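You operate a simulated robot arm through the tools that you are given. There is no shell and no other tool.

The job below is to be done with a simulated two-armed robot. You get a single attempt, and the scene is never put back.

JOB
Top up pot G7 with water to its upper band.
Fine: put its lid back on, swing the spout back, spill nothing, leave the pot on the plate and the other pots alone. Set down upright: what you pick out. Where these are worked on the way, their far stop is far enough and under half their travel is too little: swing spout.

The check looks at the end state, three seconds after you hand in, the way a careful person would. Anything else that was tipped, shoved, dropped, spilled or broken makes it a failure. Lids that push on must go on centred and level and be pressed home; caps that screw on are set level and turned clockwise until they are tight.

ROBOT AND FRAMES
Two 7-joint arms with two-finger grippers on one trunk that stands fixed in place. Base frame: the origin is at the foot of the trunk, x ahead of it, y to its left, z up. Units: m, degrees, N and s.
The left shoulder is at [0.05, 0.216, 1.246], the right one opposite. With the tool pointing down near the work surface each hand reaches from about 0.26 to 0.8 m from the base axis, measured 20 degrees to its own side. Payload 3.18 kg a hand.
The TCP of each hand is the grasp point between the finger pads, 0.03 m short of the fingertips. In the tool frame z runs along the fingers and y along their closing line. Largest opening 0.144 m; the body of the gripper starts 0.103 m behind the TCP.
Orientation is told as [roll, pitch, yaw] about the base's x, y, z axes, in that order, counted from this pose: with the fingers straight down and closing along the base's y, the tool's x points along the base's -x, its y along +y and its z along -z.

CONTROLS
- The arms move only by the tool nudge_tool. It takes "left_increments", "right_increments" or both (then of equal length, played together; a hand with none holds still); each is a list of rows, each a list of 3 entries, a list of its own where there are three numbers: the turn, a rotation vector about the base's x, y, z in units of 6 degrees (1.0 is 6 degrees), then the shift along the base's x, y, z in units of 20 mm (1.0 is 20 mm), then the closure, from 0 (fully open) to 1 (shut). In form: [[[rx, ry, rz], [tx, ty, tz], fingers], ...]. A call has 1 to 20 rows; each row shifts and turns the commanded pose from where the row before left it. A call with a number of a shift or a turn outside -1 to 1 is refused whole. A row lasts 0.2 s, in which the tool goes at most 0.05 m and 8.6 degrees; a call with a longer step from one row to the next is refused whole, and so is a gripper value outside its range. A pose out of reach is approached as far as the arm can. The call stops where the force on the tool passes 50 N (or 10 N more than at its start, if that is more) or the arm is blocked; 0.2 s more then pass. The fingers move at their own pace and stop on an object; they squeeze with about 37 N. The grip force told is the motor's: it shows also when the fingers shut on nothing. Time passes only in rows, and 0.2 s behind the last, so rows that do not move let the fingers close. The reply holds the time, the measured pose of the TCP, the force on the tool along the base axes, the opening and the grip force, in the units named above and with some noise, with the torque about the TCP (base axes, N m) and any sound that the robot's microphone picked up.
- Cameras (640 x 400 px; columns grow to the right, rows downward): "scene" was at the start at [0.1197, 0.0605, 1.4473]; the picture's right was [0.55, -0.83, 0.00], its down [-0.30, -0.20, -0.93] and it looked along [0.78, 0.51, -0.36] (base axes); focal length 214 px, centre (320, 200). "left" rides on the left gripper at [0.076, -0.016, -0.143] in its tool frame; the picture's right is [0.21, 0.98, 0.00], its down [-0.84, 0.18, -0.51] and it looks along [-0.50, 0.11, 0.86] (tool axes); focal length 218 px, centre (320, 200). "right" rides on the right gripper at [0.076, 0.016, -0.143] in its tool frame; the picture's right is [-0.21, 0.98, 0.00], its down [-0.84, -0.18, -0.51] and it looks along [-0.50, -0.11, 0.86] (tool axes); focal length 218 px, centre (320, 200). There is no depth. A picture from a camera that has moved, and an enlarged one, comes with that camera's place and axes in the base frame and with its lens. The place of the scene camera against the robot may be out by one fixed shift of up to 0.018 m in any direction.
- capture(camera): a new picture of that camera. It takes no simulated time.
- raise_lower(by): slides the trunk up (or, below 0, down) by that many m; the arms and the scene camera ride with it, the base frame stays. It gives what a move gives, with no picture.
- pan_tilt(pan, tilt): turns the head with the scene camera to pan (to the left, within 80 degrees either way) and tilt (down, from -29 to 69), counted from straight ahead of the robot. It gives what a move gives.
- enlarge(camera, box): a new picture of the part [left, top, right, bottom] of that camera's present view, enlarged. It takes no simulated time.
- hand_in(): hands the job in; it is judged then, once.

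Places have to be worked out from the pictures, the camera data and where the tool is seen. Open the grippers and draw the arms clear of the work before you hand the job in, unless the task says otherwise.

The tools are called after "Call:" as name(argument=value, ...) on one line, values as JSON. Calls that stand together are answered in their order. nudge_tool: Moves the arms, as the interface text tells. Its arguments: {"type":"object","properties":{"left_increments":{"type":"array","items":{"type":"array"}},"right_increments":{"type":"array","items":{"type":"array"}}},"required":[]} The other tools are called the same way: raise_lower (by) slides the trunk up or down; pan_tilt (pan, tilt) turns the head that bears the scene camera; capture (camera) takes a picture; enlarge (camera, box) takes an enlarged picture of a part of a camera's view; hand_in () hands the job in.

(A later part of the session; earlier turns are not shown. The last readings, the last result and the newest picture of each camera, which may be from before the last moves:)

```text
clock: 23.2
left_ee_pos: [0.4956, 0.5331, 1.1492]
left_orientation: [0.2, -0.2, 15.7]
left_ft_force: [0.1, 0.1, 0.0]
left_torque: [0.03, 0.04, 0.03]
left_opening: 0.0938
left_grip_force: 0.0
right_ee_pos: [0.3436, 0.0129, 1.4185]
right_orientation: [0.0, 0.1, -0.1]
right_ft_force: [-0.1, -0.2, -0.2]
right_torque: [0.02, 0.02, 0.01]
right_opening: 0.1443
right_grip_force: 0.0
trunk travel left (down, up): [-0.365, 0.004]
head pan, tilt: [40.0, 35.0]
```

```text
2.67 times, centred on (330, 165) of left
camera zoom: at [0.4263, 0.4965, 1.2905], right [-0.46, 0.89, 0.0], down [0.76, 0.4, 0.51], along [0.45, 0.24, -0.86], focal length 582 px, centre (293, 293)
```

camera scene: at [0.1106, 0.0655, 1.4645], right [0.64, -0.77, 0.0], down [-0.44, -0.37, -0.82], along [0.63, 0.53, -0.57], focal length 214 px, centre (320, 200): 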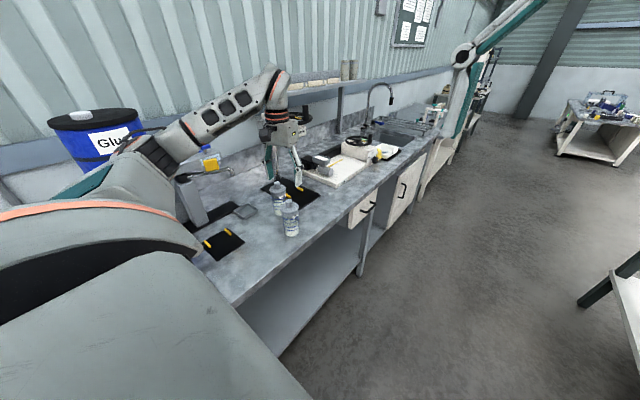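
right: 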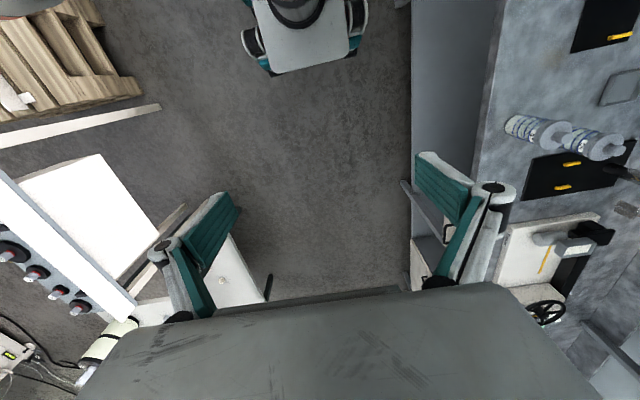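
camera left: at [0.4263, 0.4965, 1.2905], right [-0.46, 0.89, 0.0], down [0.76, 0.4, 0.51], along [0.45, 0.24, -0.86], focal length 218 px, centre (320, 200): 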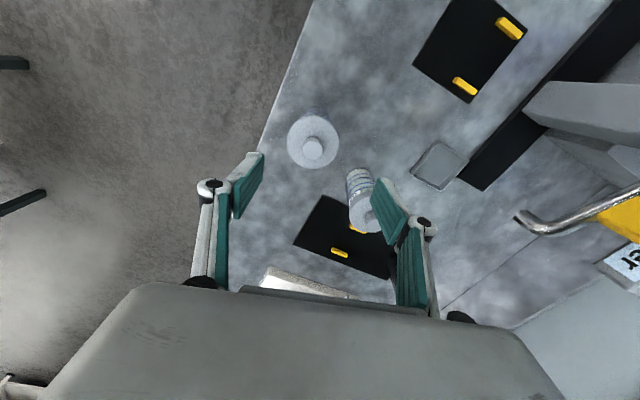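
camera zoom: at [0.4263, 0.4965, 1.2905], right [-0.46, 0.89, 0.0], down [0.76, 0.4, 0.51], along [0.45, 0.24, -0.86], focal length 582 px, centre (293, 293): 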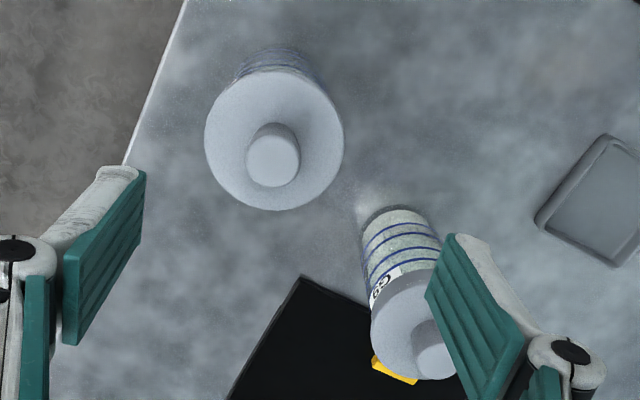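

G7 axis ≈ (0.500, 0.526). I centre over it and descend partway to verify alignment.

Call:
nudge_tool(left_increments=[[[0, 0, 0], [0.22, -0.36, 0], 0.35], [[0, 0, 0], [0, 0, -0.8], 0.35], [[0, 0, 0], [0, 0, -0.8], 0.35], [[0, 0, 0], [0, 0, -0.8], 0.35], [[0, 0, 0], [0, 0, -0.8], 0.35]])

Call:
capture(camera="left")

Call:
enlarge(camera="scene", box=[240, 110, 340, 250])

```text
clock: 24.4
left_ee_pos: [0.4997, 0.5262, 1.0838]
left_orientation: [0.0, -0.1, 15.7]
left_ft_force: [0.3, -0.1, -0.6]
left_torque: [-0.01, 0.01, -0.02]
left_opening: 0.0935
left_grip_force: 0.1
right_ee_pos: [0.3427, 0.0139, 1.4183]
right_orientation: [0.0, 0.1, -0.1]
right_ft_force: [0.4, 0.3, 1.0]
right_torque: [0.02, 0.01, -0.02]
right_opening: 0.1441
right_grip_force: 0.0
trunk travel left (down, up): [-0.365, 0.004]
head pan, tilt: [40.0, 35.0]
```

```text
taken
camera left: at [0.4297, 0.491, 1.2255], right [-0.46, 0.89, 0.0], down [0.76, 0.4, 0.51], along [0.45, 0.24, -0.86], focal length 218 px, centre (320, 200)
```

left: 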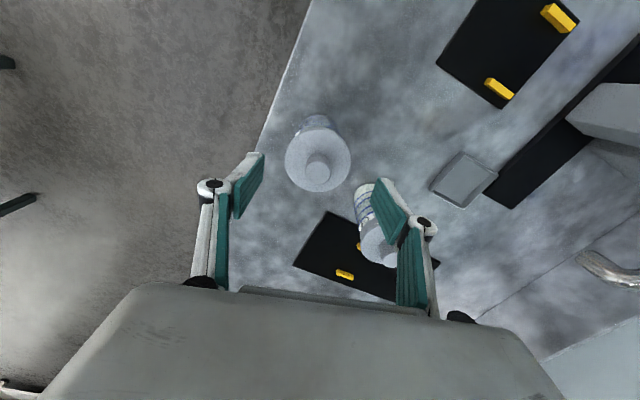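

```text
2.86 times, centred on (290, 180) of scene
camera zoom: at [0.11, 0.0659, 1.4646], right [0.64, -0.77, 0.0], down [-0.44, -0.37, -0.82], along [0.63, 0.53, -0.57], focal length 613 px, centre (406, 257)
```

zoom: 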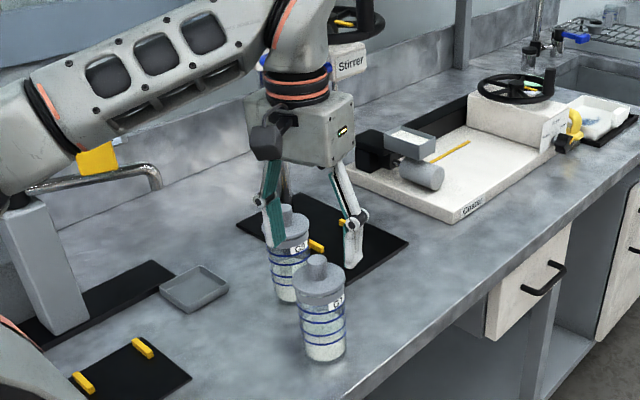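

Fingers straddle G7 evenly. I descend to about z = 0.968, watching force.

Call:
nudge_tool(left_increments=[[[0, 0, 0], [0, 0, -0.7], 0.35], [[0, 0, 0], [0, 0, -0.7], 0.35], [[0, 0, 0], [0, 0, -0.7], 0.35], [[0, 0, 0], [0, 0, -0.7], 0.35], [[0, 0, 0], [0, 0, -0.7], 0.35], [[0, 0, 0], [0, 0, -0.7], 0.35], [[0, 0, 0], [0, 0, -0.7], 0.35], [[0, 0, 0], [0, 0, -0.7], 0.35]])

Call:
enlarge(camera="scene", box=[240, 110, 340, 250])

Call:
capture(camera="left")

```text
clock: 26.2
left_ee_pos: [0.5005, 0.5261, 0.9724]
left_orientation: [0.1, -0.2, 15.6]
left_ft_force: [0.2, 0.5, -0.1]
left_torque: [0.03, 0.0, -0.02]
left_opening: 0.0937
left_grip_force: 0.0
right_ee_pos: [0.3424, 0.0134, 1.4186]
right_orientation: [-0.1, 0.1, -0.1]
right_ft_force: [0.2, -0.2, 0.1]
right_torque: [-0.02, 0.03, 0.02]
right_opening: 0.1443
right_grip_force: 0.1
trunk travel left (down, up): [-0.365, 0.004]
head pan, tilt: [40.0, 35.0]
```

```text
2.86 times, centred on (290, 180) of scene
camera zoom: at [0.11, 0.0659, 1.4646], right [0.64, -0.77, 0.0], down [-0.44, -0.37, -0.82], along [0.63, 0.53, -0.57], focal length 613 px, centre (406, 257)
```

zoom: 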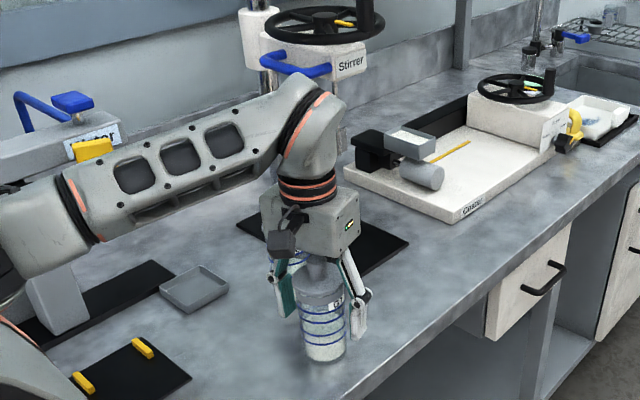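

```text
taken
camera left: at [0.43, 0.4904, 1.114], right [-0.46, 0.89, 0.0], down [0.76, 0.4, 0.51], along [0.45, 0.24, -0.86], focal length 218 px, centre (320, 200)
```

left: 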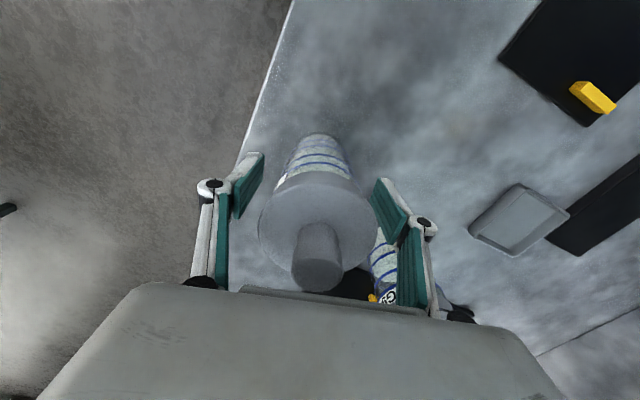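

Centred, palm still ~28 mm above the knob. I go 12 mm lower so the pads sit well below the lid rim, then close on the body.

Call:
nudge_tool(left_increments=[[[0, 0, 0], [0, 0, -0.35], 0.35], [[0, 0, 0], [0, 0, -0.35], 0.35], [[0, 0, 0], [0, 0, 0], 0.5], [[0, 0, 0], [0, 0, 0], 0.6], [[0, 0, 0], [0, 0, 0], 0.8], [[0, 0, 0], [0, 0, 0], 1]])

Call:
capture(camera="left")

Call:
enlarge(camera="scene", box=[240, 110, 340, 250])

```text
clock: 27.6
left_ee_pos: [0.4996, 0.5264, 0.9586]
left_orientation: [0.0, -0.1, 15.6]
left_ft_force: [-0.1, 0.2, -0.4]
left_torque: [-0.03, 0.0, 0.01]
left_opening: 0.0563
left_grip_force: 37.1
right_ee_pos: [0.343, 0.0147, 1.4192]
right_orientation: [-0.1, 0.0, -0.2]
right_ft_force: [0.8, 0.1, -0.2]
right_torque: [0.0, 0.02, 0.01]
right_opening: 0.144
right_grip_force: 0.0
trunk travel left (down, up): [-0.365, 0.004]
head pan, tilt: [40.0, 35.0]
heard: snap
```

```text
taken
camera left: at [0.4295, 0.4903, 1.1001], right [-0.46, 0.89, 0.0], down [0.76, 0.4, 0.51], along [0.45, 0.24, -0.86], focal length 218 px, centre (320, 200)
```

left: 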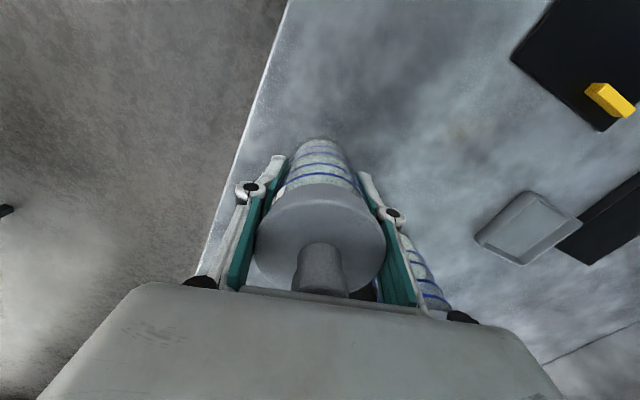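

```text
2.86 times, centred on (290, 180) of scene
camera zoom: at [0.1098, 0.0658, 1.4646], right [0.64, -0.77, 0.0], down [-0.44, -0.37, -0.82], along [0.63, 0.53, -0.57], focal length 613 px, centre (406, 257)
```

zoom: 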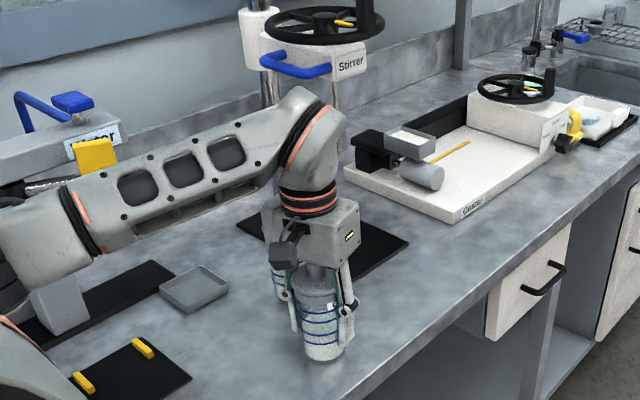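

The fingers hold the body (56 mm), but a snap was heard; I check the pot and lid closely.

Call:
enlarge(camera="scene", box=[275, 185, 315, 240])

Call:
enlarge(camera="left", box=[230, 120, 410, 310])

```text
7.27 times, centred on (295, 212) of scene
camera zoom: at [0.1098, 0.0658, 1.4646], right [0.64, -0.77, 0.0], down [-0.44, -0.37, -0.82], along [0.63, 0.53, -0.57], focal length 1560 px, centre (502, 109)
```

zoom: 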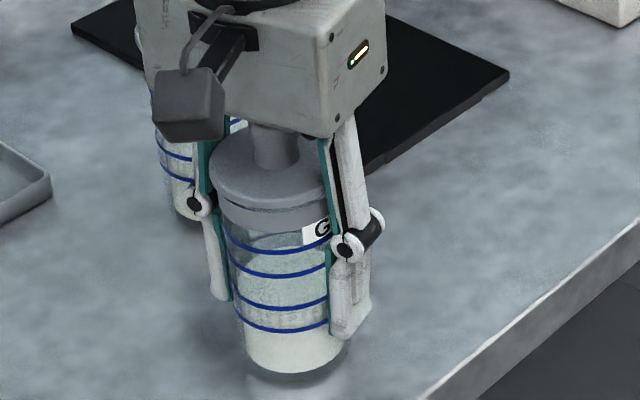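

```text
2.11 times, centred on (320, 215) of left
camera zoom: at [0.4295, 0.4903, 1.1001], right [-0.46, 0.89, 0.0], down [0.76, 0.4, 0.51], along [0.45, 0.24, -0.86], focal length 460 px, centre (320, 168)
```

zoom: 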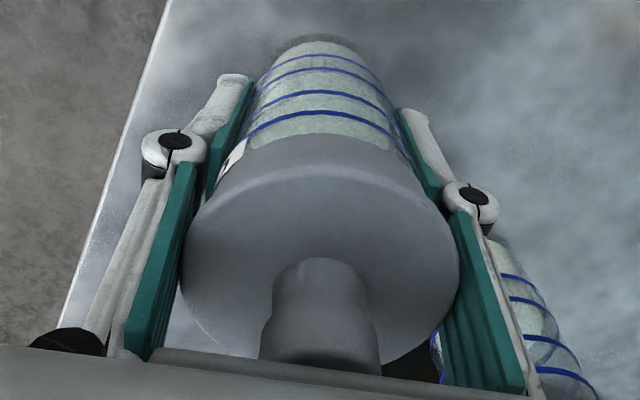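

No damage is visible; the lid still sits level. I lift the pot slowly by ~40 mm and look again.

Call:
nudge_tool(left_increments=[[[0, 0, 0], [0, 0, 0.2], 1], [[0, 0, 0], [0, 0, 0.3], 1], [[0, 0, 0], [0, 0, 0.5], 1], [[0, 0, 0], [0, 0, 0.5], 1], [[0, 0, 0], [0, 0, 0.5], 1]])

Call:
enlarge(camera="scene", box=[265, 165, 325, 240])

```text
clock: 28.8
left_ee_pos: [0.4989, 0.5263, 0.9993]
left_orientation: [0.0, -0.1, 15.7]
left_ft_force: [-0.3, 0.1, -1.3]
left_torque: [0.02, 0.0, 0.0]
left_opening: 0.0565
left_grip_force: 37.1
right_ee_pos: [0.3426, 0.0125, 1.4189]
right_orientation: [0.0, 0.0, -0.1]
right_ft_force: [-0.3, -0.2, -0.7]
right_torque: [-0.01, 0.0, 0.01]
right_opening: 0.144
right_grip_force: 0.2
trunk travel left (down, up): [-0.365, 0.004]
head pan, tilt: [40.0, 35.0]
```

```text
5.33 times, centred on (295, 202) of scene
camera zoom: at [0.1098, 0.0657, 1.4646], right [0.64, -0.77, 0.0], down [-0.44, -0.37, -0.82], along [0.63, 0.53, -0.57], focal length 1144 px, centre (453, 187)
```

zoom: 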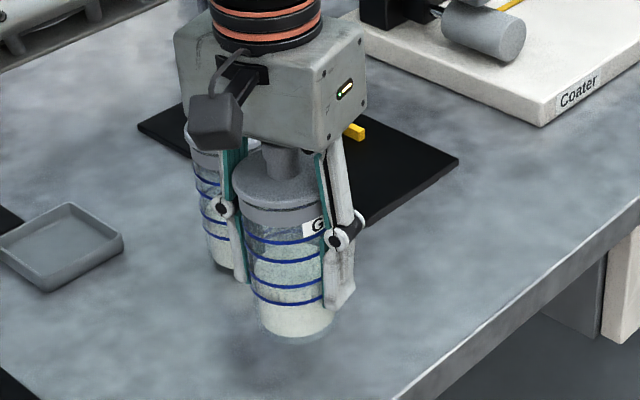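

The pot lifted cleanly. I carry it slowly toward the tap plate (centre ≈ (0.298, 0.675)), rising to z ≈ 1.03 first.

Call:
nudge_tool(left_increments=[[[0, 0, 0], [0, 0, 0.4], 1], [[0, 0, 0], [-0.2, 0.1, 0.5], 1], [[0, 0, 0], [-0.4, 0.25, 0.4], 1], [[0, 0, 0], [-0.5, 0.35, 0.2], 1], [[0, 0, 0], [-0.5, 0.35, 0], 1], [[0, 0, 0], [-0.5, 0.35, 0], 1], [[0, 0, 0], [-0.5, 0.35, 0], 1], [[0, 0, 0], [-0.5, 0.35, 0], 1], [[0, 0, 0], [-0.5, 0.35, 0], 1], [[0, 0, 0], [-0.5, 0.35, 0], 1], [[0, 0, 0], [-0.5, 0.35, 0], 1], [[0, 0, 0], [-0.4, 0.3, 0], 1], [[0, 0, 0], [-0.2, 0.2, 0], 1]])

Call:
capture(camera="scene")

Call:
capture(camera="left")

```text
clock: 31.6
left_ee_pos: [0.3965, 0.599, 1.0296]
left_orientation: [0.0, -0.2, 15.7]
left_ft_force: [0.9, -0.6, -1.3]
left_torque: [0.01, 0.01, -0.01]
left_opening: 0.056
left_grip_force: 37.3
right_ee_pos: [0.3413, 0.0135, 1.4186]
right_orientation: [0.0, 0.1, -0.1]
right_ft_force: [-0.5, 0.0, -0.2]
right_torque: [0.0, 0.02, -0.03]
right_opening: 0.144
right_grip_force: 0.1
trunk travel left (down, up): [-0.365, 0.004]
head pan, tilt: [40.0, 35.0]
```

```text
taken
camera scene: at [0.1099, 0.0659, 1.4646], right [0.64, -0.77, 0.0], down [-0.44, -0.37, -0.82], along [0.63, 0.53, -0.57], focal length 214 px, centre (320, 200)
```

scene: 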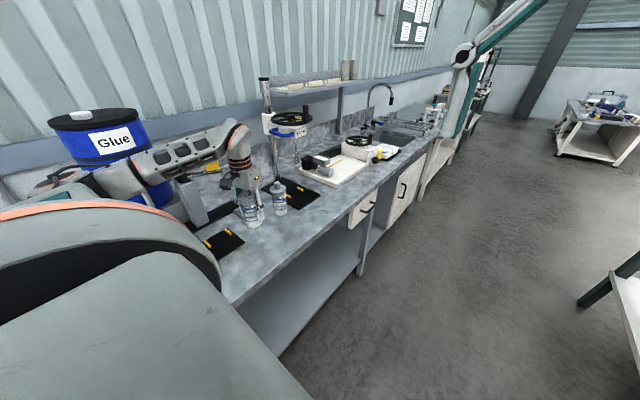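

```text
taken
camera left: at [0.327, 0.5631, 1.171], right [-0.46, 0.89, 0.0], down [0.76, 0.4, 0.51], along [0.45, 0.24, -0.86], focal length 218 px, centre (320, 200)
```

left: 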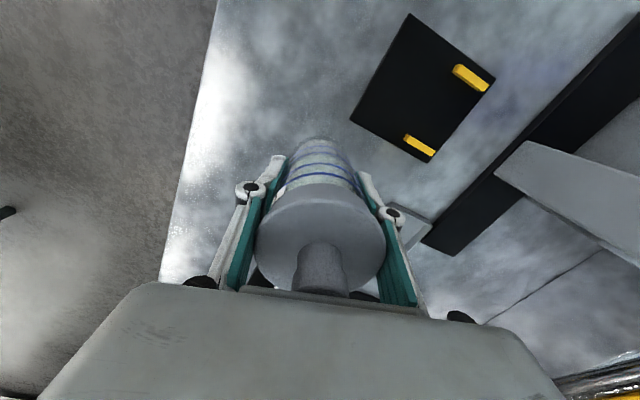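

Clear of everything. I carry on to above the plate.

Call:
nudge_tool(left_increments=[[[0, 0, 0], [-0.3, 0.2, 0], 1], [[0, 0, 0], [-0.5, 0.37, 0], 1], [[0, 0, 0], [-0.5, 0.37, 0], 1], [[0, 0, 0], [-0.5, 0.37, 0], 1], [[0, 0, 0], [-0.5, 0.37, 0], 1], [[0, 0, 0], [-0.5, 0.37, 0], 1], [[0, 0, 0], [-0.5, 0.37, 0], 1], [[0, 0, 0], [-0.5, 0.37, 0], 1], [[0, 0, 0], [-0.5, 0.37, 0], 1], [[0, 0, 0], [-0.4, 0.3, 0], 1], [[0, 0, 0], [-0.2, 0.18, 0], 1]])

Call:
capture(camera="scene")

Call:
capture(camera="left")

```text
clock: 34.0
left_ee_pos: [0.2974, 0.6723, 1.0288]
left_orientation: [0.0, 0.0, 15.4]
left_ft_force: [0.4, 0.0, -1.7]
left_torque: [0.0, 0.0, -0.03]
left_opening: 0.0562
left_grip_force: 36.9
right_ee_pos: [0.3428, 0.0139, 1.4178]
right_orientation: [0.1, 0.1, -0.1]
right_ft_force: [-0.1, 1.1, 1.3]
right_torque: [-0.01, 0.01, -0.02]
right_opening: 0.1441
right_grip_force: 0.0
trunk travel left (down, up): [-0.365, 0.004]
head pan, tilt: [40.0, 35.0]
```

```text
taken
camera scene: at [0.1099, 0.0659, 1.4646], right [0.64, -0.77, 0.0], down [-0.44, -0.37, -0.82], along [0.63, 0.53, -0.57], focal length 214 px, centre (320, 200)
```

scene: 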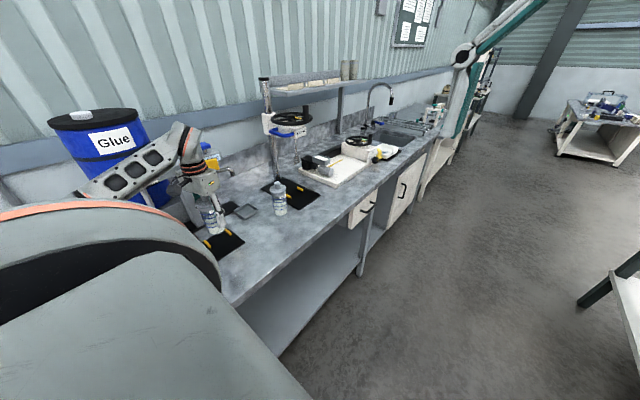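

```text
taken
camera left: at [0.228, 0.6365, 1.1705], right [-0.46, 0.89, 0.0], down [0.76, 0.4, 0.51], along [0.45, 0.24, -0.86], focal length 218 px, centre (320, 200)
```

left: 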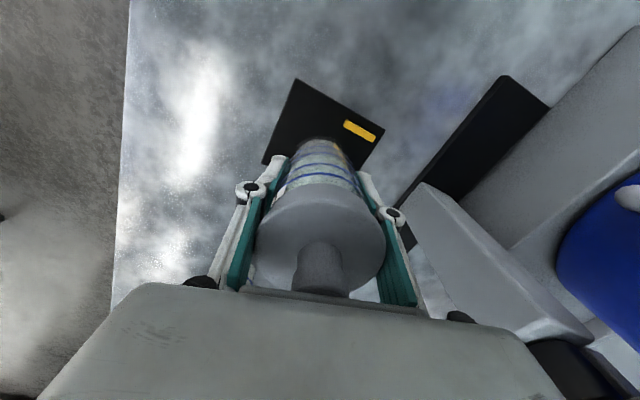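

Plate corner and peg positions confirm the pot is over the plate. I lower it, the last part in small steps.

Call:
nudge_tool(left_increments=[[[0, 0, 0], [0, 0, -0.5], 1], [[0, 0, 0], [0, 0, -0.5], 1], [[0, 0, 0], [0, 0, -0.5], 1], [[0, 0, 0], [0, 0, -0.5], 1], [[0, 0, 0], [0, 0, -0.4], 1], [[0, 0, 0], [0, 0, -0.3], 1], [[0, 0, 0], [0, 0, -0.1], 1]])

Call:
enlarge(camera="scene", box=[180, 160, 280, 260])

```text
clock: 35.6
left_ee_pos: [0.2977, 0.6723, 0.972]
left_orientation: [0.0, 0.1, 15.6]
left_ft_force: [-1.4, 0.0, -2.0]
left_torque: [0.01, 0.01, 0.01]
left_opening: 0.0564
left_grip_force: 37.4
right_ee_pos: [0.3429, 0.0135, 1.4188]
right_orientation: [0.1, 0.1, -0.1]
right_ft_force: [-0.6, -0.1, 0.6]
right_torque: [0.02, 0.02, -0.01]
right_opening: 0.1438
right_grip_force: 0.1
trunk travel left (down, up): [-0.365, 0.004]
head pan, tilt: [40.0, 35.0]
```

```text
4.00 times, centred on (230, 210) of scene
camera zoom: at [0.1099, 0.0659, 1.4646], right [0.64, -0.77, 0.0], down [-0.44, -0.37, -0.82], along [0.63, 0.53, -0.57], focal length 858 px, centre (680, 160)
```

zoom: 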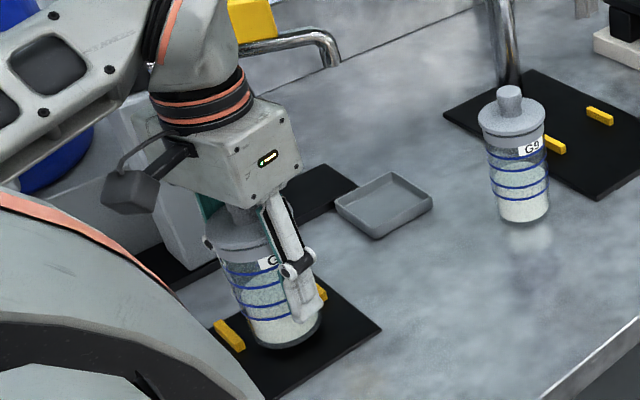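

No contact yet; I lower in 1.5 mm steps.

Call:
nudge_tool(left_increments=[[[0, 0, 0], [0, 0, -0.08], 1], [[0, 0, 0], [0, 0, -0.08], 1]])

Call:
nudge_tool(left_increments=[[[0, 0, 0], [0, 0, -0.08], 1], [[0, 0, 0], [0, 0, -0.08], 1]])

```text
clock: 36.2
left_ee_pos: [0.2992, 0.6718, 0.9687]
left_orientation: [0.1, 0.0, 15.6]
left_ft_force: [-0.5, 0.2, -2.2]
left_torque: [-0.02, -0.02, 0.01]
left_opening: 0.0562
left_grip_force: 37.0
right_ee_pos: [0.3431, 0.0139, 1.4181]
right_orientation: [0.0, 0.1, -0.1]
right_ft_force: [0.0, 0.4, 0.3]
right_torque: [0.01, 0.02, 0.0]
right_opening: 0.1442
right_grip_force: 0.0
trunk travel left (down, up): [-0.365, 0.004]
head pan, tilt: [40.0, 35.0]
```

```text
clock: 36.8
left_ee_pos: [0.2984, 0.6721, 0.9671]
left_orientation: [0.1, -0.1, 15.7]
left_ft_force: [0.0, -0.8, -1.4]
left_torque: [0.02, 0.02, -0.02]
left_opening: 0.0562
left_grip_force: 36.7
right_ee_pos: [0.3423, 0.0139, 1.4181]
right_orientation: [0.0, 0.1, -0.1]
right_ft_force: [0.3, -0.5, -0.1]
right_torque: [0.01, 0.03, 0.0]
right_opening: 0.1441
right_grip_force: 0.0
trunk travel left (down, up): [-0.365, 0.004]
head pan, tilt: [40.0, 35.0]
```

Still hanging freely. I continue down.

Call:
nudge_tool(left_increments=[[[0, 0, 0], [0, 0, -0.08], 1], [[0, 0, 0], [0, 0, -0.08], 1]])

Call:
nudge_tool(left_increments=[[[0, 0, 0], [0, 0, -0.08], 1], [[0, 0, 0], [0, 0, -0.04], 1]])

```text
clock: 37.4
left_ee_pos: [0.2966, 0.6713, 0.9645]
left_orientation: [0.1, 0.0, 15.6]
left_ft_force: [-1.2, 1.4, 5.4]
left_torque: [-0.02, 0.21, 0.0]
left_opening: 0.0561
left_grip_force: 37.2
right_ee_pos: [0.3427, 0.0129, 1.4192]
right_orientation: [0.0, 0.1, -0.1]
right_ft_force: [-0.6, 0.2, -0.7]
right_torque: [0.02, 0.01, 0.01]
right_opening: 0.1441
right_grip_force: 0.0
trunk travel left (down, up): [-0.365, 0.004]
head pan, tilt: [40.0, 35.0]
```

```text
clock: 38.0
left_ee_pos: [0.2977, 0.672, 0.9627]
left_orientation: [0.3, -0.6, 15.6]
left_ft_force: [-0.3, 6.9, 26.7]
left_torque: [0.08, 0.33, 0.04]
left_opening: 0.0559
left_grip_force: 36.9
right_ee_pos: [0.3415, 0.0111, 1.4191]
right_orientation: [0.1, 0.0, -0.1]
right_ft_force: [0.3, -0.2, 0.8]
right_torque: [0.0, 0.04, -0.02]
right_opening: 0.144
right_grip_force: 0.1
trunk travel left (down, up): [-0.365, 0.004]
head pan, tilt: [40.0, 35.0]
```

Contact with the plate. I ease up 1.5 mm and open the fingers gently.

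Call:
nudge_tool(left_increments=[[[0, 0, 0], [0, 0, 0.08], 1], [[0, 0, 0], [0, 0, 0], 0.6], [[0, 0, 0], [0, 0, 0], 0.57], [[0, 0, 0], [0, 0, 0], 0.53], [[0, 0, 0], [0, 0, 0], 0.49], [[0, 0, 0], [0, 0, 0], 0.45], [[0, 0, 0], [0, 0, 0], 0.4], [[0, 0, 0], [0, 0, 0], 0.38]])

Call:
enlarge(camera="scene", box=[180, 160, 280, 260])

Call:
capture(camera="left")

```text
clock: 39.8
left_ee_pos: [0.298, 0.6719, 0.9621]
left_orientation: [0.1, -0.2, 15.6]
left_ft_force: [-1.0, 0.3, 0.2]
left_torque: [-0.02, 0.01, 0.06]
left_opening: 0.0891
left_grip_force: 0.1
right_ee_pos: [0.3428, 0.0143, 1.4171]
right_orientation: [0.0, 0.1, -0.1]
right_ft_force: [0.0, 0.1, -0.6]
right_torque: [0.0, 0.02, 0.01]
right_opening: 0.144
right_grip_force: 0.1
trunk travel left (down, up): [-0.365, 0.004]
head pan, tilt: [40.0, 35.0]
heard: snap
```

```text
4.00 times, centred on (230, 210) of scene
camera zoom: at [0.1098, 0.0658, 1.4646], right [0.64, -0.77, 0.0], down [-0.44, -0.37, -0.82], along [0.63, 0.53, -0.57], focal length 858 px, centre (680, 160)
```

zoom: 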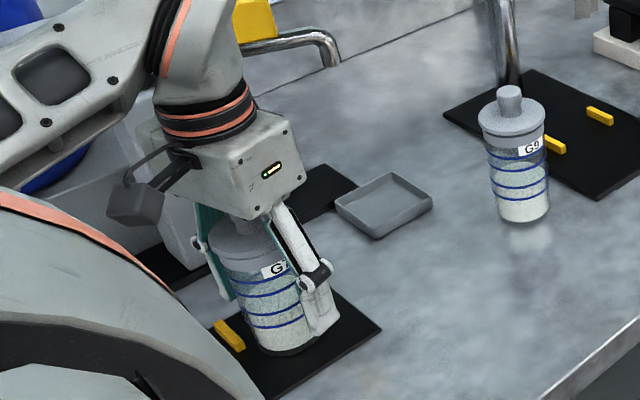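

```text
taken
camera left: at [0.2281, 0.6361, 1.1037], right [-0.46, 0.89, 0.0], down [0.76, 0.4, 0.51], along [0.45, 0.24, -0.86], focal length 218 px, centre (320, 200)
```

left: 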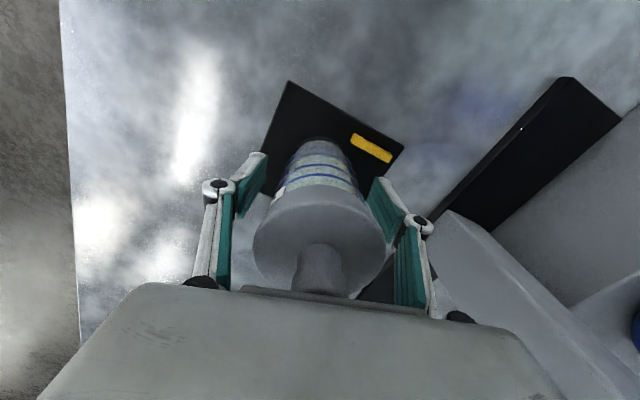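

Pot stands on the plate. Now I rise so that the fingertips straddle only the knob (TCP ≈ 1.062).

Call:
nudge_tool(left_increments=[[[0, 0, 0], [0, 0, 0.5], 0.38], [[0, 0, 0], [0, 0, 0.75], 0.38], [[0, 0, 0], [0, 0, 0.75], 0.38], [[0, 0, 0], [0, 0, 0.75], 0.38], [[0, 0, 0], [0, 0, 0.75], 0.38], [[0, 0, 0], [0, 0, 0.75], 0.38], [[0, 0, 0], [0, 0, 0.75], 0.38]])

Call:
capture(camera="left")

Call:
enlarge(camera="scene", box=[180, 160, 280, 260])

```text
clock: 41.4
left_ee_pos: [0.2967, 0.6713, 1.0621]
left_orientation: [0.1, 0.0, 15.5]
left_ft_force: [-1.1, 0.2, 1.0]
left_torque: [0.0, 0.0, 0.0]
left_opening: 0.0891
left_grip_force: 0.1
right_ee_pos: [0.3428, 0.0134, 1.4181]
right_orientation: [0.1, 0.1, -0.1]
right_ft_force: [-0.3, -0.6, -1.0]
right_torque: [0.0, -0.02, -0.01]
right_opening: 0.1443
right_grip_force: 0.1
trunk travel left (down, up): [-0.365, 0.004]
head pan, tilt: [40.0, 35.0]
```

```text
taken
camera left: at [0.2271, 0.6359, 1.2035], right [-0.46, 0.89, 0.0], down [0.76, 0.4, 0.51], along [0.45, 0.24, -0.86], focal length 218 px, centre (320, 200)
```

left: 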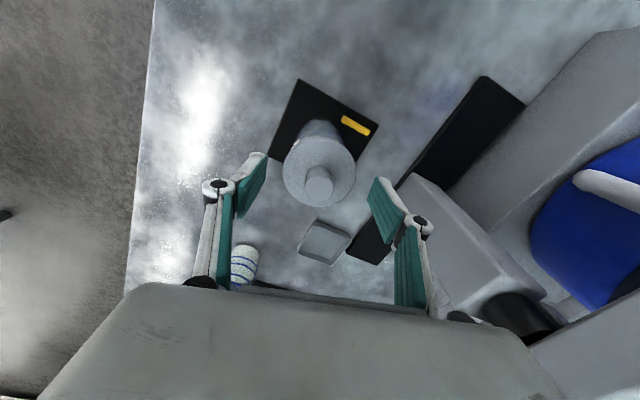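

```text
4.00 times, centred on (230, 210) of scene
camera zoom: at [0.1098, 0.0656, 1.4646], right [0.64, -0.77, 0.0], down [-0.44, -0.37, -0.82], along [0.63, 0.53, -0.57], focal length 858 px, centre (680, 160)
```

zoom: 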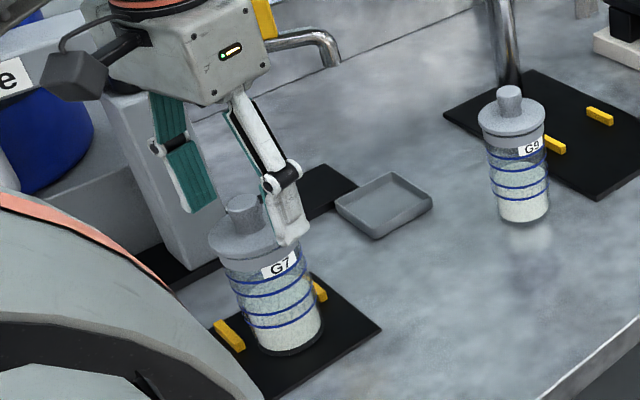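

Fingers are centred on the knob. I lower 10 mm and close gently on the knob.

Call:
nudge_tool(left_increments=[[[0, 0, 0], [0, 0, -0.25], 0.4], [[0, 0, 0], [0, 0, -0.25], 0.5], [[0, 0, 0], [0, 0, 0], 0.6], [[0, 0, 0], [0, 0, 0], 0.7], [[0, 0, 0], [0, 0, 0], 0.78], [[0, 0, 0], [0, 0, 0], 0.83], [[0, 0, 0], [0, 0, 0], 1], [[0, 0, 0], [0, 0, 0], 1]])

Call:
enlarge(camera="scene", box=[180, 160, 280, 260])

Call:
capture(camera="left")

```text
clock: 43.2
left_ee_pos: [0.2966, 0.6728, 1.0529]
left_orientation: [0.0, -0.1, 15.6]
left_ft_force: [-0.9, -0.4, 3.1]
left_torque: [-0.02, 0.05, 0.04]
left_opening: 0.0637
left_grip_force: 37.4
right_ee_pos: [0.3424, 0.0124, 1.4194]
right_orientation: [-0.1, 0.1, -0.2]
right_ft_force: [-0.1, 0.0, -1.0]
right_torque: [0.01, 0.0, 0.0]
right_opening: 0.144
right_grip_force: 0.1
trunk travel left (down, up): [-0.365, 0.004]
head pan, tilt: [40.0, 35.0]
```

```text
4.00 times, centred on (230, 210) of scene
camera zoom: at [0.1097, 0.0654, 1.4646], right [0.64, -0.77, 0.0], down [-0.44, -0.37, -0.82], along [0.63, 0.53, -0.57], focal length 858 px, centre (680, 160)
```

zoom: 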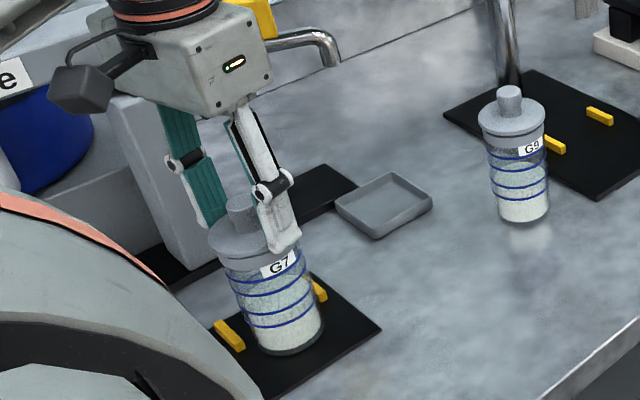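

```text
taken
camera left: at [0.2274, 0.6367, 1.1937], right [-0.46, 0.89, 0.0], down [0.76, 0.4, 0.51], along [0.45, 0.24, -0.86], focal length 218 px, centre (320, 200)
```

left: 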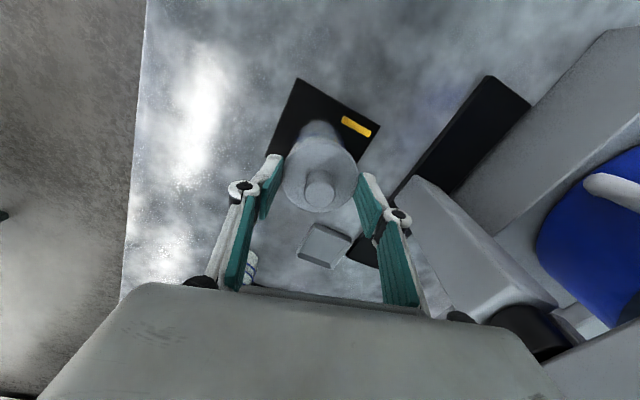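

The tips closed on the lid rim (64 mm), so the lid top is above 1.023. I open, rise 11 mm and close on the knob instead.

Call:
nudge_tool(left_increments=[[[0, 0, 0], [0, 0, 0], 0.5], [[0, 0, 0], [0, 0, 0], 0.42], [[0, 0, 0], [0, 0, 0.3], 0.42], [[0, 0, 0], [0, 0, 0.25], 0.45], [[0, 0, 0], [0, 0, 0], 0.6], [[0, 0, 0], [0, 0, 0], 0.7], [[0, 0, 0], [0, 0, 0], 0.78], [[0, 0, 0], [0, 0, 0], 0.83], [[0, 0, 0], [0, 0, 0], 1], [[0, 0, 0], [0, 0, 0], 1]])

Call:
enlarge(camera="scene", box=[180, 160, 280, 260])

Call:
capture(camera="left")

```text
clock: 45.4
left_ee_pos: [0.2978, 0.6721, 1.0631]
left_orientation: [0.0, 0.0, 15.7]
left_ft_force: [-0.1, -0.1, -0.5]
left_torque: [-0.02, 0.0, 0.01]
left_opening: 0.0216
left_grip_force: 36.9
right_ee_pos: [0.342, 0.0132, 1.4195]
right_orientation: [0.0, 0.1, 0.0]
right_ft_force: [-1.0, 0.6, 0.4]
right_torque: [0.03, 0.02, -0.01]
right_opening: 0.1439
right_grip_force: 0.0
trunk travel left (down, up): [-0.365, 0.004]
head pan, tilt: [40.0, 35.0]
heard: snap
```

```text
4.00 times, centred on (230, 210) of scene
camera zoom: at [0.1098, 0.0658, 1.4646], right [0.64, -0.77, 0.0], down [-0.44, -0.37, -0.82], along [0.63, 0.53, -0.57], focal length 858 px, centre (680, 160)
```

zoom: 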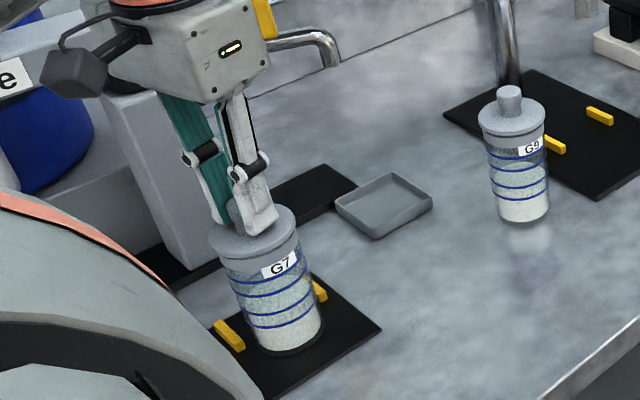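

```text
taken
camera left: at [0.2277, 0.6364, 1.2049], right [-0.46, 0.89, 0.0], down [0.76, 0.4, 0.51], along [0.45, 0.24, -0.86], focal length 218 px, centre (320, 200)
```

left: 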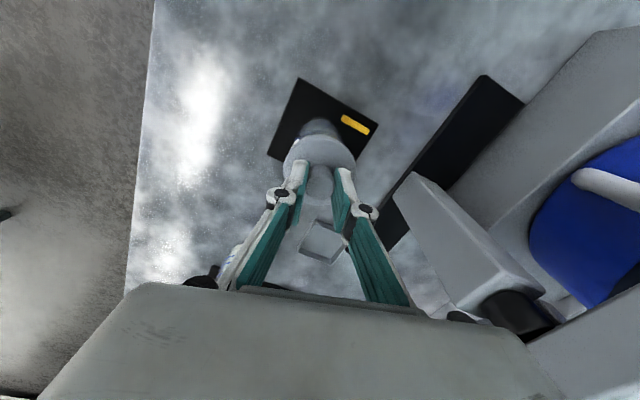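

The knob is gripped (21.6 mm). I lift gently to see whether the lid comes off or carries the pot.

Call:
nudge_tool(left_increments=[[[0, 0, 0], [0, 0, 0.1], 1], [[0, 0, 0], [0, 0, 0.15], 1], [[0, 0, 0], [0, 0, 0.15], 1]])

Call:
enlarge(camera="scene", box=[180, 160, 280, 260])

```text
clock: 46.2
left_ee_pos: [0.2988, 0.6722, 1.0722]
left_orientation: [0.0, 0.1, 15.6]
left_ft_force: [0.8, 0.5, -1.5]
left_torque: [-0.02, 0.01, 0.02]
left_opening: 0.0218
left_grip_force: 36.6
right_ee_pos: [0.343, 0.013, 1.4173]
right_orientation: [0.0, 0.1, 0.0]
right_ft_force: [0.4, 0.7, -0.5]
right_torque: [-0.03, 0.0, 0.02]
right_opening: 0.144
right_grip_force: 0.0
trunk travel left (down, up): [-0.365, 0.004]
head pan, tilt: [40.0, 35.0]
```

```text
4.00 times, centred on (230, 210) of scene
camera zoom: at [0.1098, 0.0657, 1.4646], right [0.64, -0.77, 0.0], down [-0.44, -0.37, -0.82], along [0.63, 0.53, -0.57], focal length 858 px, centre (680, 160)
```

zoom: 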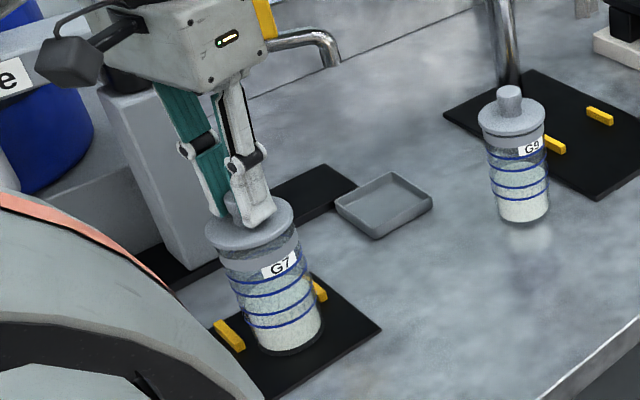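

The lid comes free and the pot stays. I lift it clear and carry it to free bench near (0.44, 0.56).

Call:
nudge_tool(left_increments=[[[0, 0, 0], [0, 0, 0.4], 1], [[0, 0, 0], [0, 0, 0.6], 1], [[0, 0, 0], [0, 0, 0.7], 1], [[0, 0, 0], [0, 0, 0.7], 1], [[0, 0, 0], [0, 0, 0.6], 1], [[0, 0, 0], [0.6, -0.4, 0.1], 1], [[0, 0, 0], [0.8, -0.6, 0], 1], [[0, 0, 0], [0.8, -0.6, 0], 1], [[0, 0, 0], [0.8, -0.6, 0], 1], [[0, 0, 0], [0.8, -0.6, 0], 1], [[0, 0, 0], [0.8, -0.6, 0], 1], [[0, 0, 0], [0.8, -0.6, 0], 1], [[0, 0, 0], [0.8, -0.6, 0], 1], [[0, 0, 0], [0.8, -0.6, 0], 1], [[0, 0, 0], [0.4, -0.4, 0], 1]])

Call:
capture(camera="scene")

Call:
enlarge(camera="scene", box=[180, 160, 280, 260])

```text
clock: 49.4
left_ee_pos: [0.4469, 0.5601, 1.1345]
left_orientation: [0.0, -0.1, 15.6]
left_ft_force: [0.1, -0.2, 0.7]
left_torque: [-0.01, 0.02, 0.02]
left_opening: 0.0214
left_grip_force: 36.6
right_ee_pos: [0.3439, 0.0144, 1.4175]
right_orientation: [-0.1, 0.1, -0.2]
right_ft_force: [0.5, 0.2, 0.2]
right_torque: [-0.02, 0.06, 0.01]
right_opening: 0.1439
right_grip_force: 0.0
trunk travel left (down, up): [-0.365, 0.004]
head pan, tilt: [40.0, 35.0]
```

```text
taken
camera scene: at [0.1104, 0.0662, 1.4645], right [0.64, -0.77, 0.0], down [-0.44, -0.37, -0.82], along [0.63, 0.53, -0.57], focal length 214 px, centre (320, 200)
```

scene: 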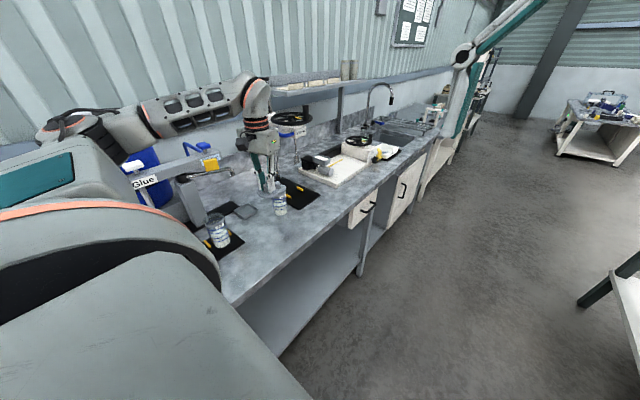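

```text
4.00 times, centred on (230, 210) of scene
camera zoom: at [0.1104, 0.0662, 1.4645], right [0.64, -0.77, 0.0], down [-0.44, -0.37, -0.82], along [0.63, 0.53, -0.57], focal length 858 px, centre (680, 160)
```

zoom: 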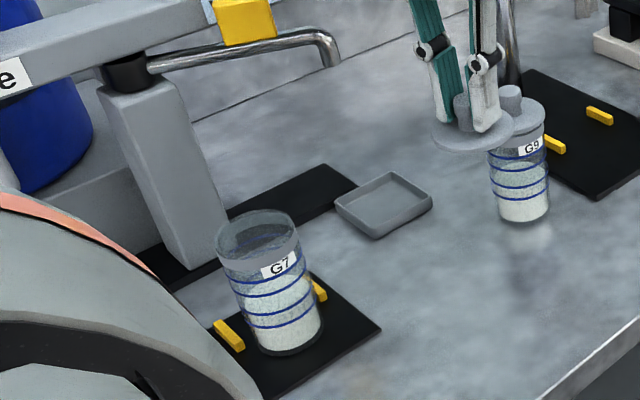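

The lid is a flat disc with knob, hanging level. I lower it toward the bench in stages.

Call:
nudge_tool(left_increments=[[[0, 0, 0], [0, 0, -0.7], 1], [[0, 0, 0], [0, 0, -0.7], 1], [[0, 0, 0], [0, 0, -0.7], 1], [[0, 0, 0], [0, 0, -0.7], 1], [[0, 0, 0], [0, 0, -0.7], 1], [[0, 0, 0], [0, 0, -0.7], 1]])

Call:
nudge_tool(left_increments=[[[0, 0, 0], [0, 0, -0.7], 1], [[0, 0, 0], [0, 0, -0.7], 1], [[0, 0, 0], [0, 0, -0.7], 1], [[0, 0, 0], [0, 0, -0.5], 1], [[0, 0, 0], [0, 0, -0.3], 1]])

Call:
enlarge(camera="scene", box=[220, 150, 320, 250])

```text
clock: 50.8
left_ee_pos: [0.4415, 0.5917, 1.0689]
left_orientation: [-0.1, 0.1, 15.4]
left_ft_force: [0.1, 0.0, -0.2]
left_torque: [-0.05, 0.02, -0.02]
left_opening: 0.0216
left_grip_force: 37.4
left hand out of reach, approached as far as the arm can: row 2, 3, 4, 5, 6
right_ee_pos: [0.3427, 0.014, 1.4177]
right_orientation: [-0.1, 0.1, 0.0]
right_ft_force: [-0.9, -0.1, 0.0]
right_torque: [-0.02, 0.02, -0.02]
right_opening: 0.1442
right_grip_force: 0.1
trunk travel left (down, up): [-0.365, 0.004]
head pan, tilt: [40.0, 35.0]
```

```text
clock: 52.0
left_ee_pos: [0.4386, 0.6181, 1.0291]
left_orientation: [-0.1, 0.2, 15.3]
left_ft_force: [0.6, -0.1, -0.2]
left_torque: [0.02, 0.01, 0.0]
left_opening: 0.021
left_grip_force: 36.9
left hand out of reach, approached as far as the arm can: row 1, 2, 3, 4
right_ee_pos: [0.3432, 0.0146, 1.4179]
right_orientation: [0.0, 0.1, -0.1]
right_ft_force: [0.6, 0.4, 0.4]
right_torque: [-0.04, -0.01, 0.01]
right_opening: 0.1442
right_grip_force: 0.0
trunk travel left (down, up): [-0.365, 0.004]
head pan, tilt: [40.0, 35.0]
```

```text
4.00 times, centred on (270, 200) of scene
camera zoom: at [0.1099, 0.0658, 1.4646], right [0.64, -0.77, 0.0], down [-0.44, -0.37, -0.82], along [0.63, 0.53, -0.57], focal length 858 px, centre (520, 200)
```

zoom: 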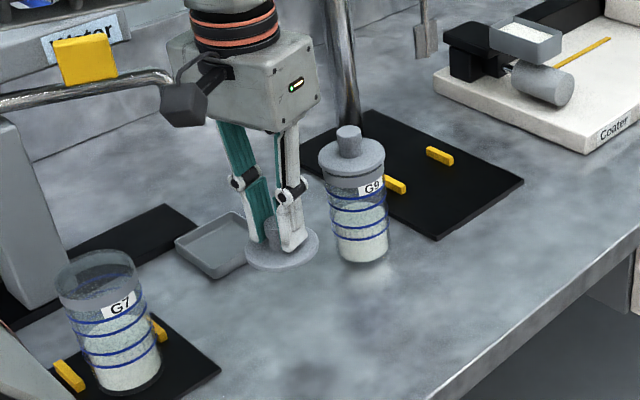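

A joint stop hampers this posture again (hand drifted to (0.439, 0.618)). I turn the hand to about −9° yaw, as that relieved it before, and see.

Call:
nudge_tool(left_increments=[[[0, 0, -1], [0, -0.2, 0.2], 1], [[0, 0, -1], [0, -0.2, 0.2], 1], [[0, 0, -1], [0, -0.2, 0.2], 1], [[0, 0, -1], [0, -0.2, 0.2], 1]])

Call:
nudge_tool(left_increments=[[[0, 0, 0], [0, 0, -0.3], 1], [[0, 0, 0], [0, 0, -0.3], 1]])

Call:
capture(camera="scene")

```text
clock: 53.0
left_ee_pos: [0.4404, 0.5998, 1.0437]
left_orientation: [0.0, -0.1, -8.5]
left_ft_force: [0.5, 0.0, -0.8]
left_torque: [-0.02, 0.0, -0.01]
left_opening: 0.0212
left_grip_force: 37.3
right_ee_pos: [0.3428, 0.014, 1.4191]
right_orientation: [0.0, 0.0, -0.1]
right_ft_force: [-0.8, 0.0, 0.9]
right_torque: [0.0, -0.02, 0.0]
right_opening: 0.1439
right_grip_force: 0.1
trunk travel left (down, up): [-0.365, 0.004]
head pan, tilt: [40.0, 35.0]
```

```text
clock: 53.6
left_ee_pos: [0.4385, 0.6004, 1.0314]
left_orientation: [-0.1, 0.1, -8.4]
left_ft_force: [0.0, -0.7, 0.0]
left_torque: [-0.01, 0.05, 0.0]
left_opening: 0.021
left_grip_force: 37.1
right_ee_pos: [0.3425, 0.0141, 1.4187]
right_orientation: [0.0, 0.1, -0.2]
right_ft_force: [0.6, 0.0, 0.0]
right_torque: [0.02, 0.0, -0.02]
right_opening: 0.1441
right_grip_force: 0.1
trunk travel left (down, up): [-0.365, 0.004]
head pan, tilt: [40.0, 35.0]
```

```text
taken
camera scene: at [0.1099, 0.0659, 1.4646], right [0.64, -0.77, 0.0], down [-0.44, -0.37, -0.82], along [0.63, 0.53, -0.57], focal length 214 px, centre (320, 200)
```

scene: 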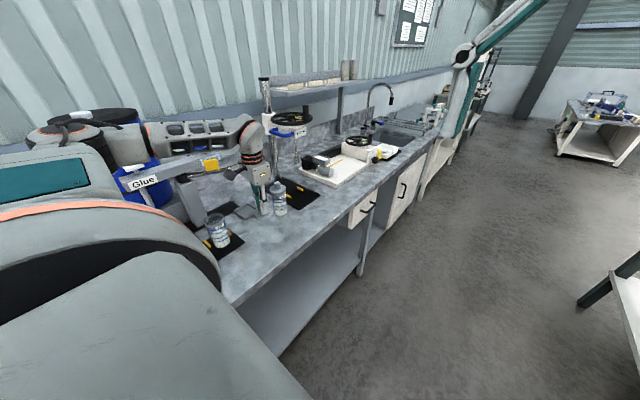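

It moves properly now. I continue lowering in small steps.

Call:
nudge_tool(left_increments=[[[0, 0, 0], [0, -0.3, -0.5], 1], [[0, 0, 0], [0, -0.3, -0.5], 1], [[0, 0, 0], [0, -0.3, -0.5], 1], [[0, 0, 0], [0, -0.3, -0.5], 1]])

Call:
nudge_tool(left_increments=[[[0, 0, 0], [0, 0, -0.4], 1], [[0, 0, 0], [0, 0, -0.4], 1], [[0, 0, 0], [0, 0, -0.2], 1]])

Call:
enlarge(camera="scene", box=[220, 150, 320, 250])

```text
clock: 54.6
left_ee_pos: [0.4392, 0.5744, 0.9917]
left_orientation: [0.1, -0.2, -8.4]
left_ft_force: [0.5, -0.1, -0.9]
left_torque: [-0.04, 0.0, 0.0]
left_opening: 0.0216
left_grip_force: 36.8
right_ee_pos: [0.3433, 0.0141, 1.4176]
right_orientation: [0.0, 0.1, -0.1]
right_ft_force: [-0.4, 0.8, -0.9]
right_torque: [-0.04, -0.01, -0.01]
right_opening: 0.1439
right_grip_force: 0.1
trunk travel left (down, up): [-0.365, 0.004]
head pan, tilt: [40.0, 35.0]
```

```text
clock: 55.4
left_ee_pos: [0.4395, 0.5738, 0.9718]
left_orientation: [0.0, -0.1, -8.4]
left_ft_force: [0.4, 0.4, 0.7]
left_torque: [0.0, -0.01, -0.01]
left_opening: 0.0218
left_grip_force: 36.6
right_ee_pos: [0.3417, 0.0128, 1.4187]
right_orientation: [0.0, 0.1, -0.1]
right_ft_force: [-0.2, 0.0, 0.5]
right_torque: [-0.01, -0.05, -0.02]
right_opening: 0.1441
right_grip_force: 0.0
trunk travel left (down, up): [-0.365, 0.004]
head pan, tilt: [40.0, 35.0]
```

```text
4.00 times, centred on (270, 200) of scene
camera zoom: at [0.1099, 0.0657, 1.4646], right [0.64, -0.77, 0.0], down [-0.44, -0.37, -0.82], along [0.63, 0.53, -0.57], focal length 858 px, centre (520, 200)
```

zoom: 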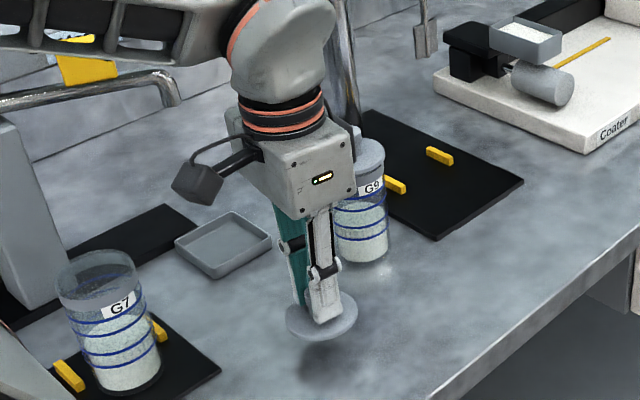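

The lid is still ~20 mm above the bench. I lower on in small steps until the force shows contact.

Call:
nudge_tool(left_increments=[[[0, 0, 0], [0, 0, -0.2], 1], [[0, 0, 0], [0, 0, -0.2], 1], [[0, 0, 0], [0, 0, -0.1], 1]])

Call:
nudge_tool(left_increments=[[[0, 0, 0], [0, 0, -0.1], 1], [[0, 0, 0], [0, 0, -0.1], 1]])

Call:
enlarge(camera="scene", box=[240, 180, 320, 250])

```text
clock: 56.2
left_ee_pos: [0.4402, 0.5739, 0.9616]
left_orientation: [0.0, -0.2, -8.4]
left_ft_force: [-0.7, 0.2, -0.3]
left_torque: [-0.01, 0.02, -0.01]
left_opening: 0.0217
left_grip_force: 37.2
right_ee_pos: [0.343, 0.0134, 1.4188]
right_orientation: [0.1, 0.1, -0.1]
right_ft_force: [-0.2, 0.2, -0.5]
right_torque: [-0.02, -0.01, 0.01]
right_opening: 0.1438
right_grip_force: 0.1
trunk travel left (down, up): [-0.365, 0.004]
head pan, tilt: [40.0, 35.0]
```

```text
clock: 56.8
left_ee_pos: [0.4407, 0.5741, 0.9555]
left_orientation: [0.0, -0.1, -8.3]
left_ft_force: [-0.1, -0.1, 0.0]
left_torque: [0.0, 0.03, 0.0]
left_opening: 0.0217
left_grip_force: 36.8
right_ee_pos: [0.3426, 0.0134, 1.4187]
right_orientation: [0.0, 0.1, -0.1]
right_ft_force: [-0.9, 0.3, 0.5]
right_torque: [0.0, -0.01, -0.02]
right_opening: 0.1442
right_grip_force: 0.0
trunk travel left (down, up): [-0.365, 0.004]
head pan, tilt: [40.0, 35.0]
```

```text
5.71 times, centred on (280, 215) of scene
camera zoom: at [0.1098, 0.0657, 1.4646], right [0.64, -0.77, 0.0], down [-0.44, -0.37, -0.82], along [0.63, 0.53, -0.57], focal length 1226 px, centre (549, 114)
```

zoom: 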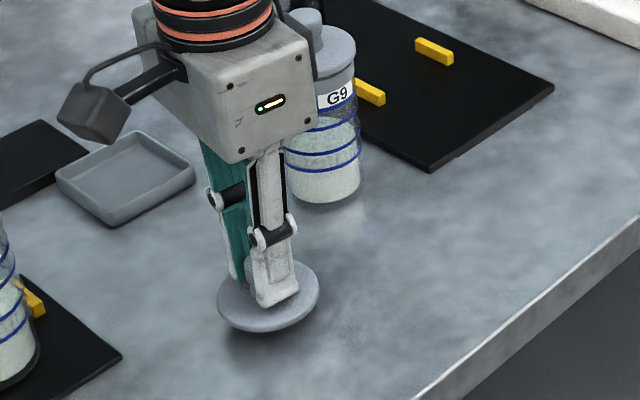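

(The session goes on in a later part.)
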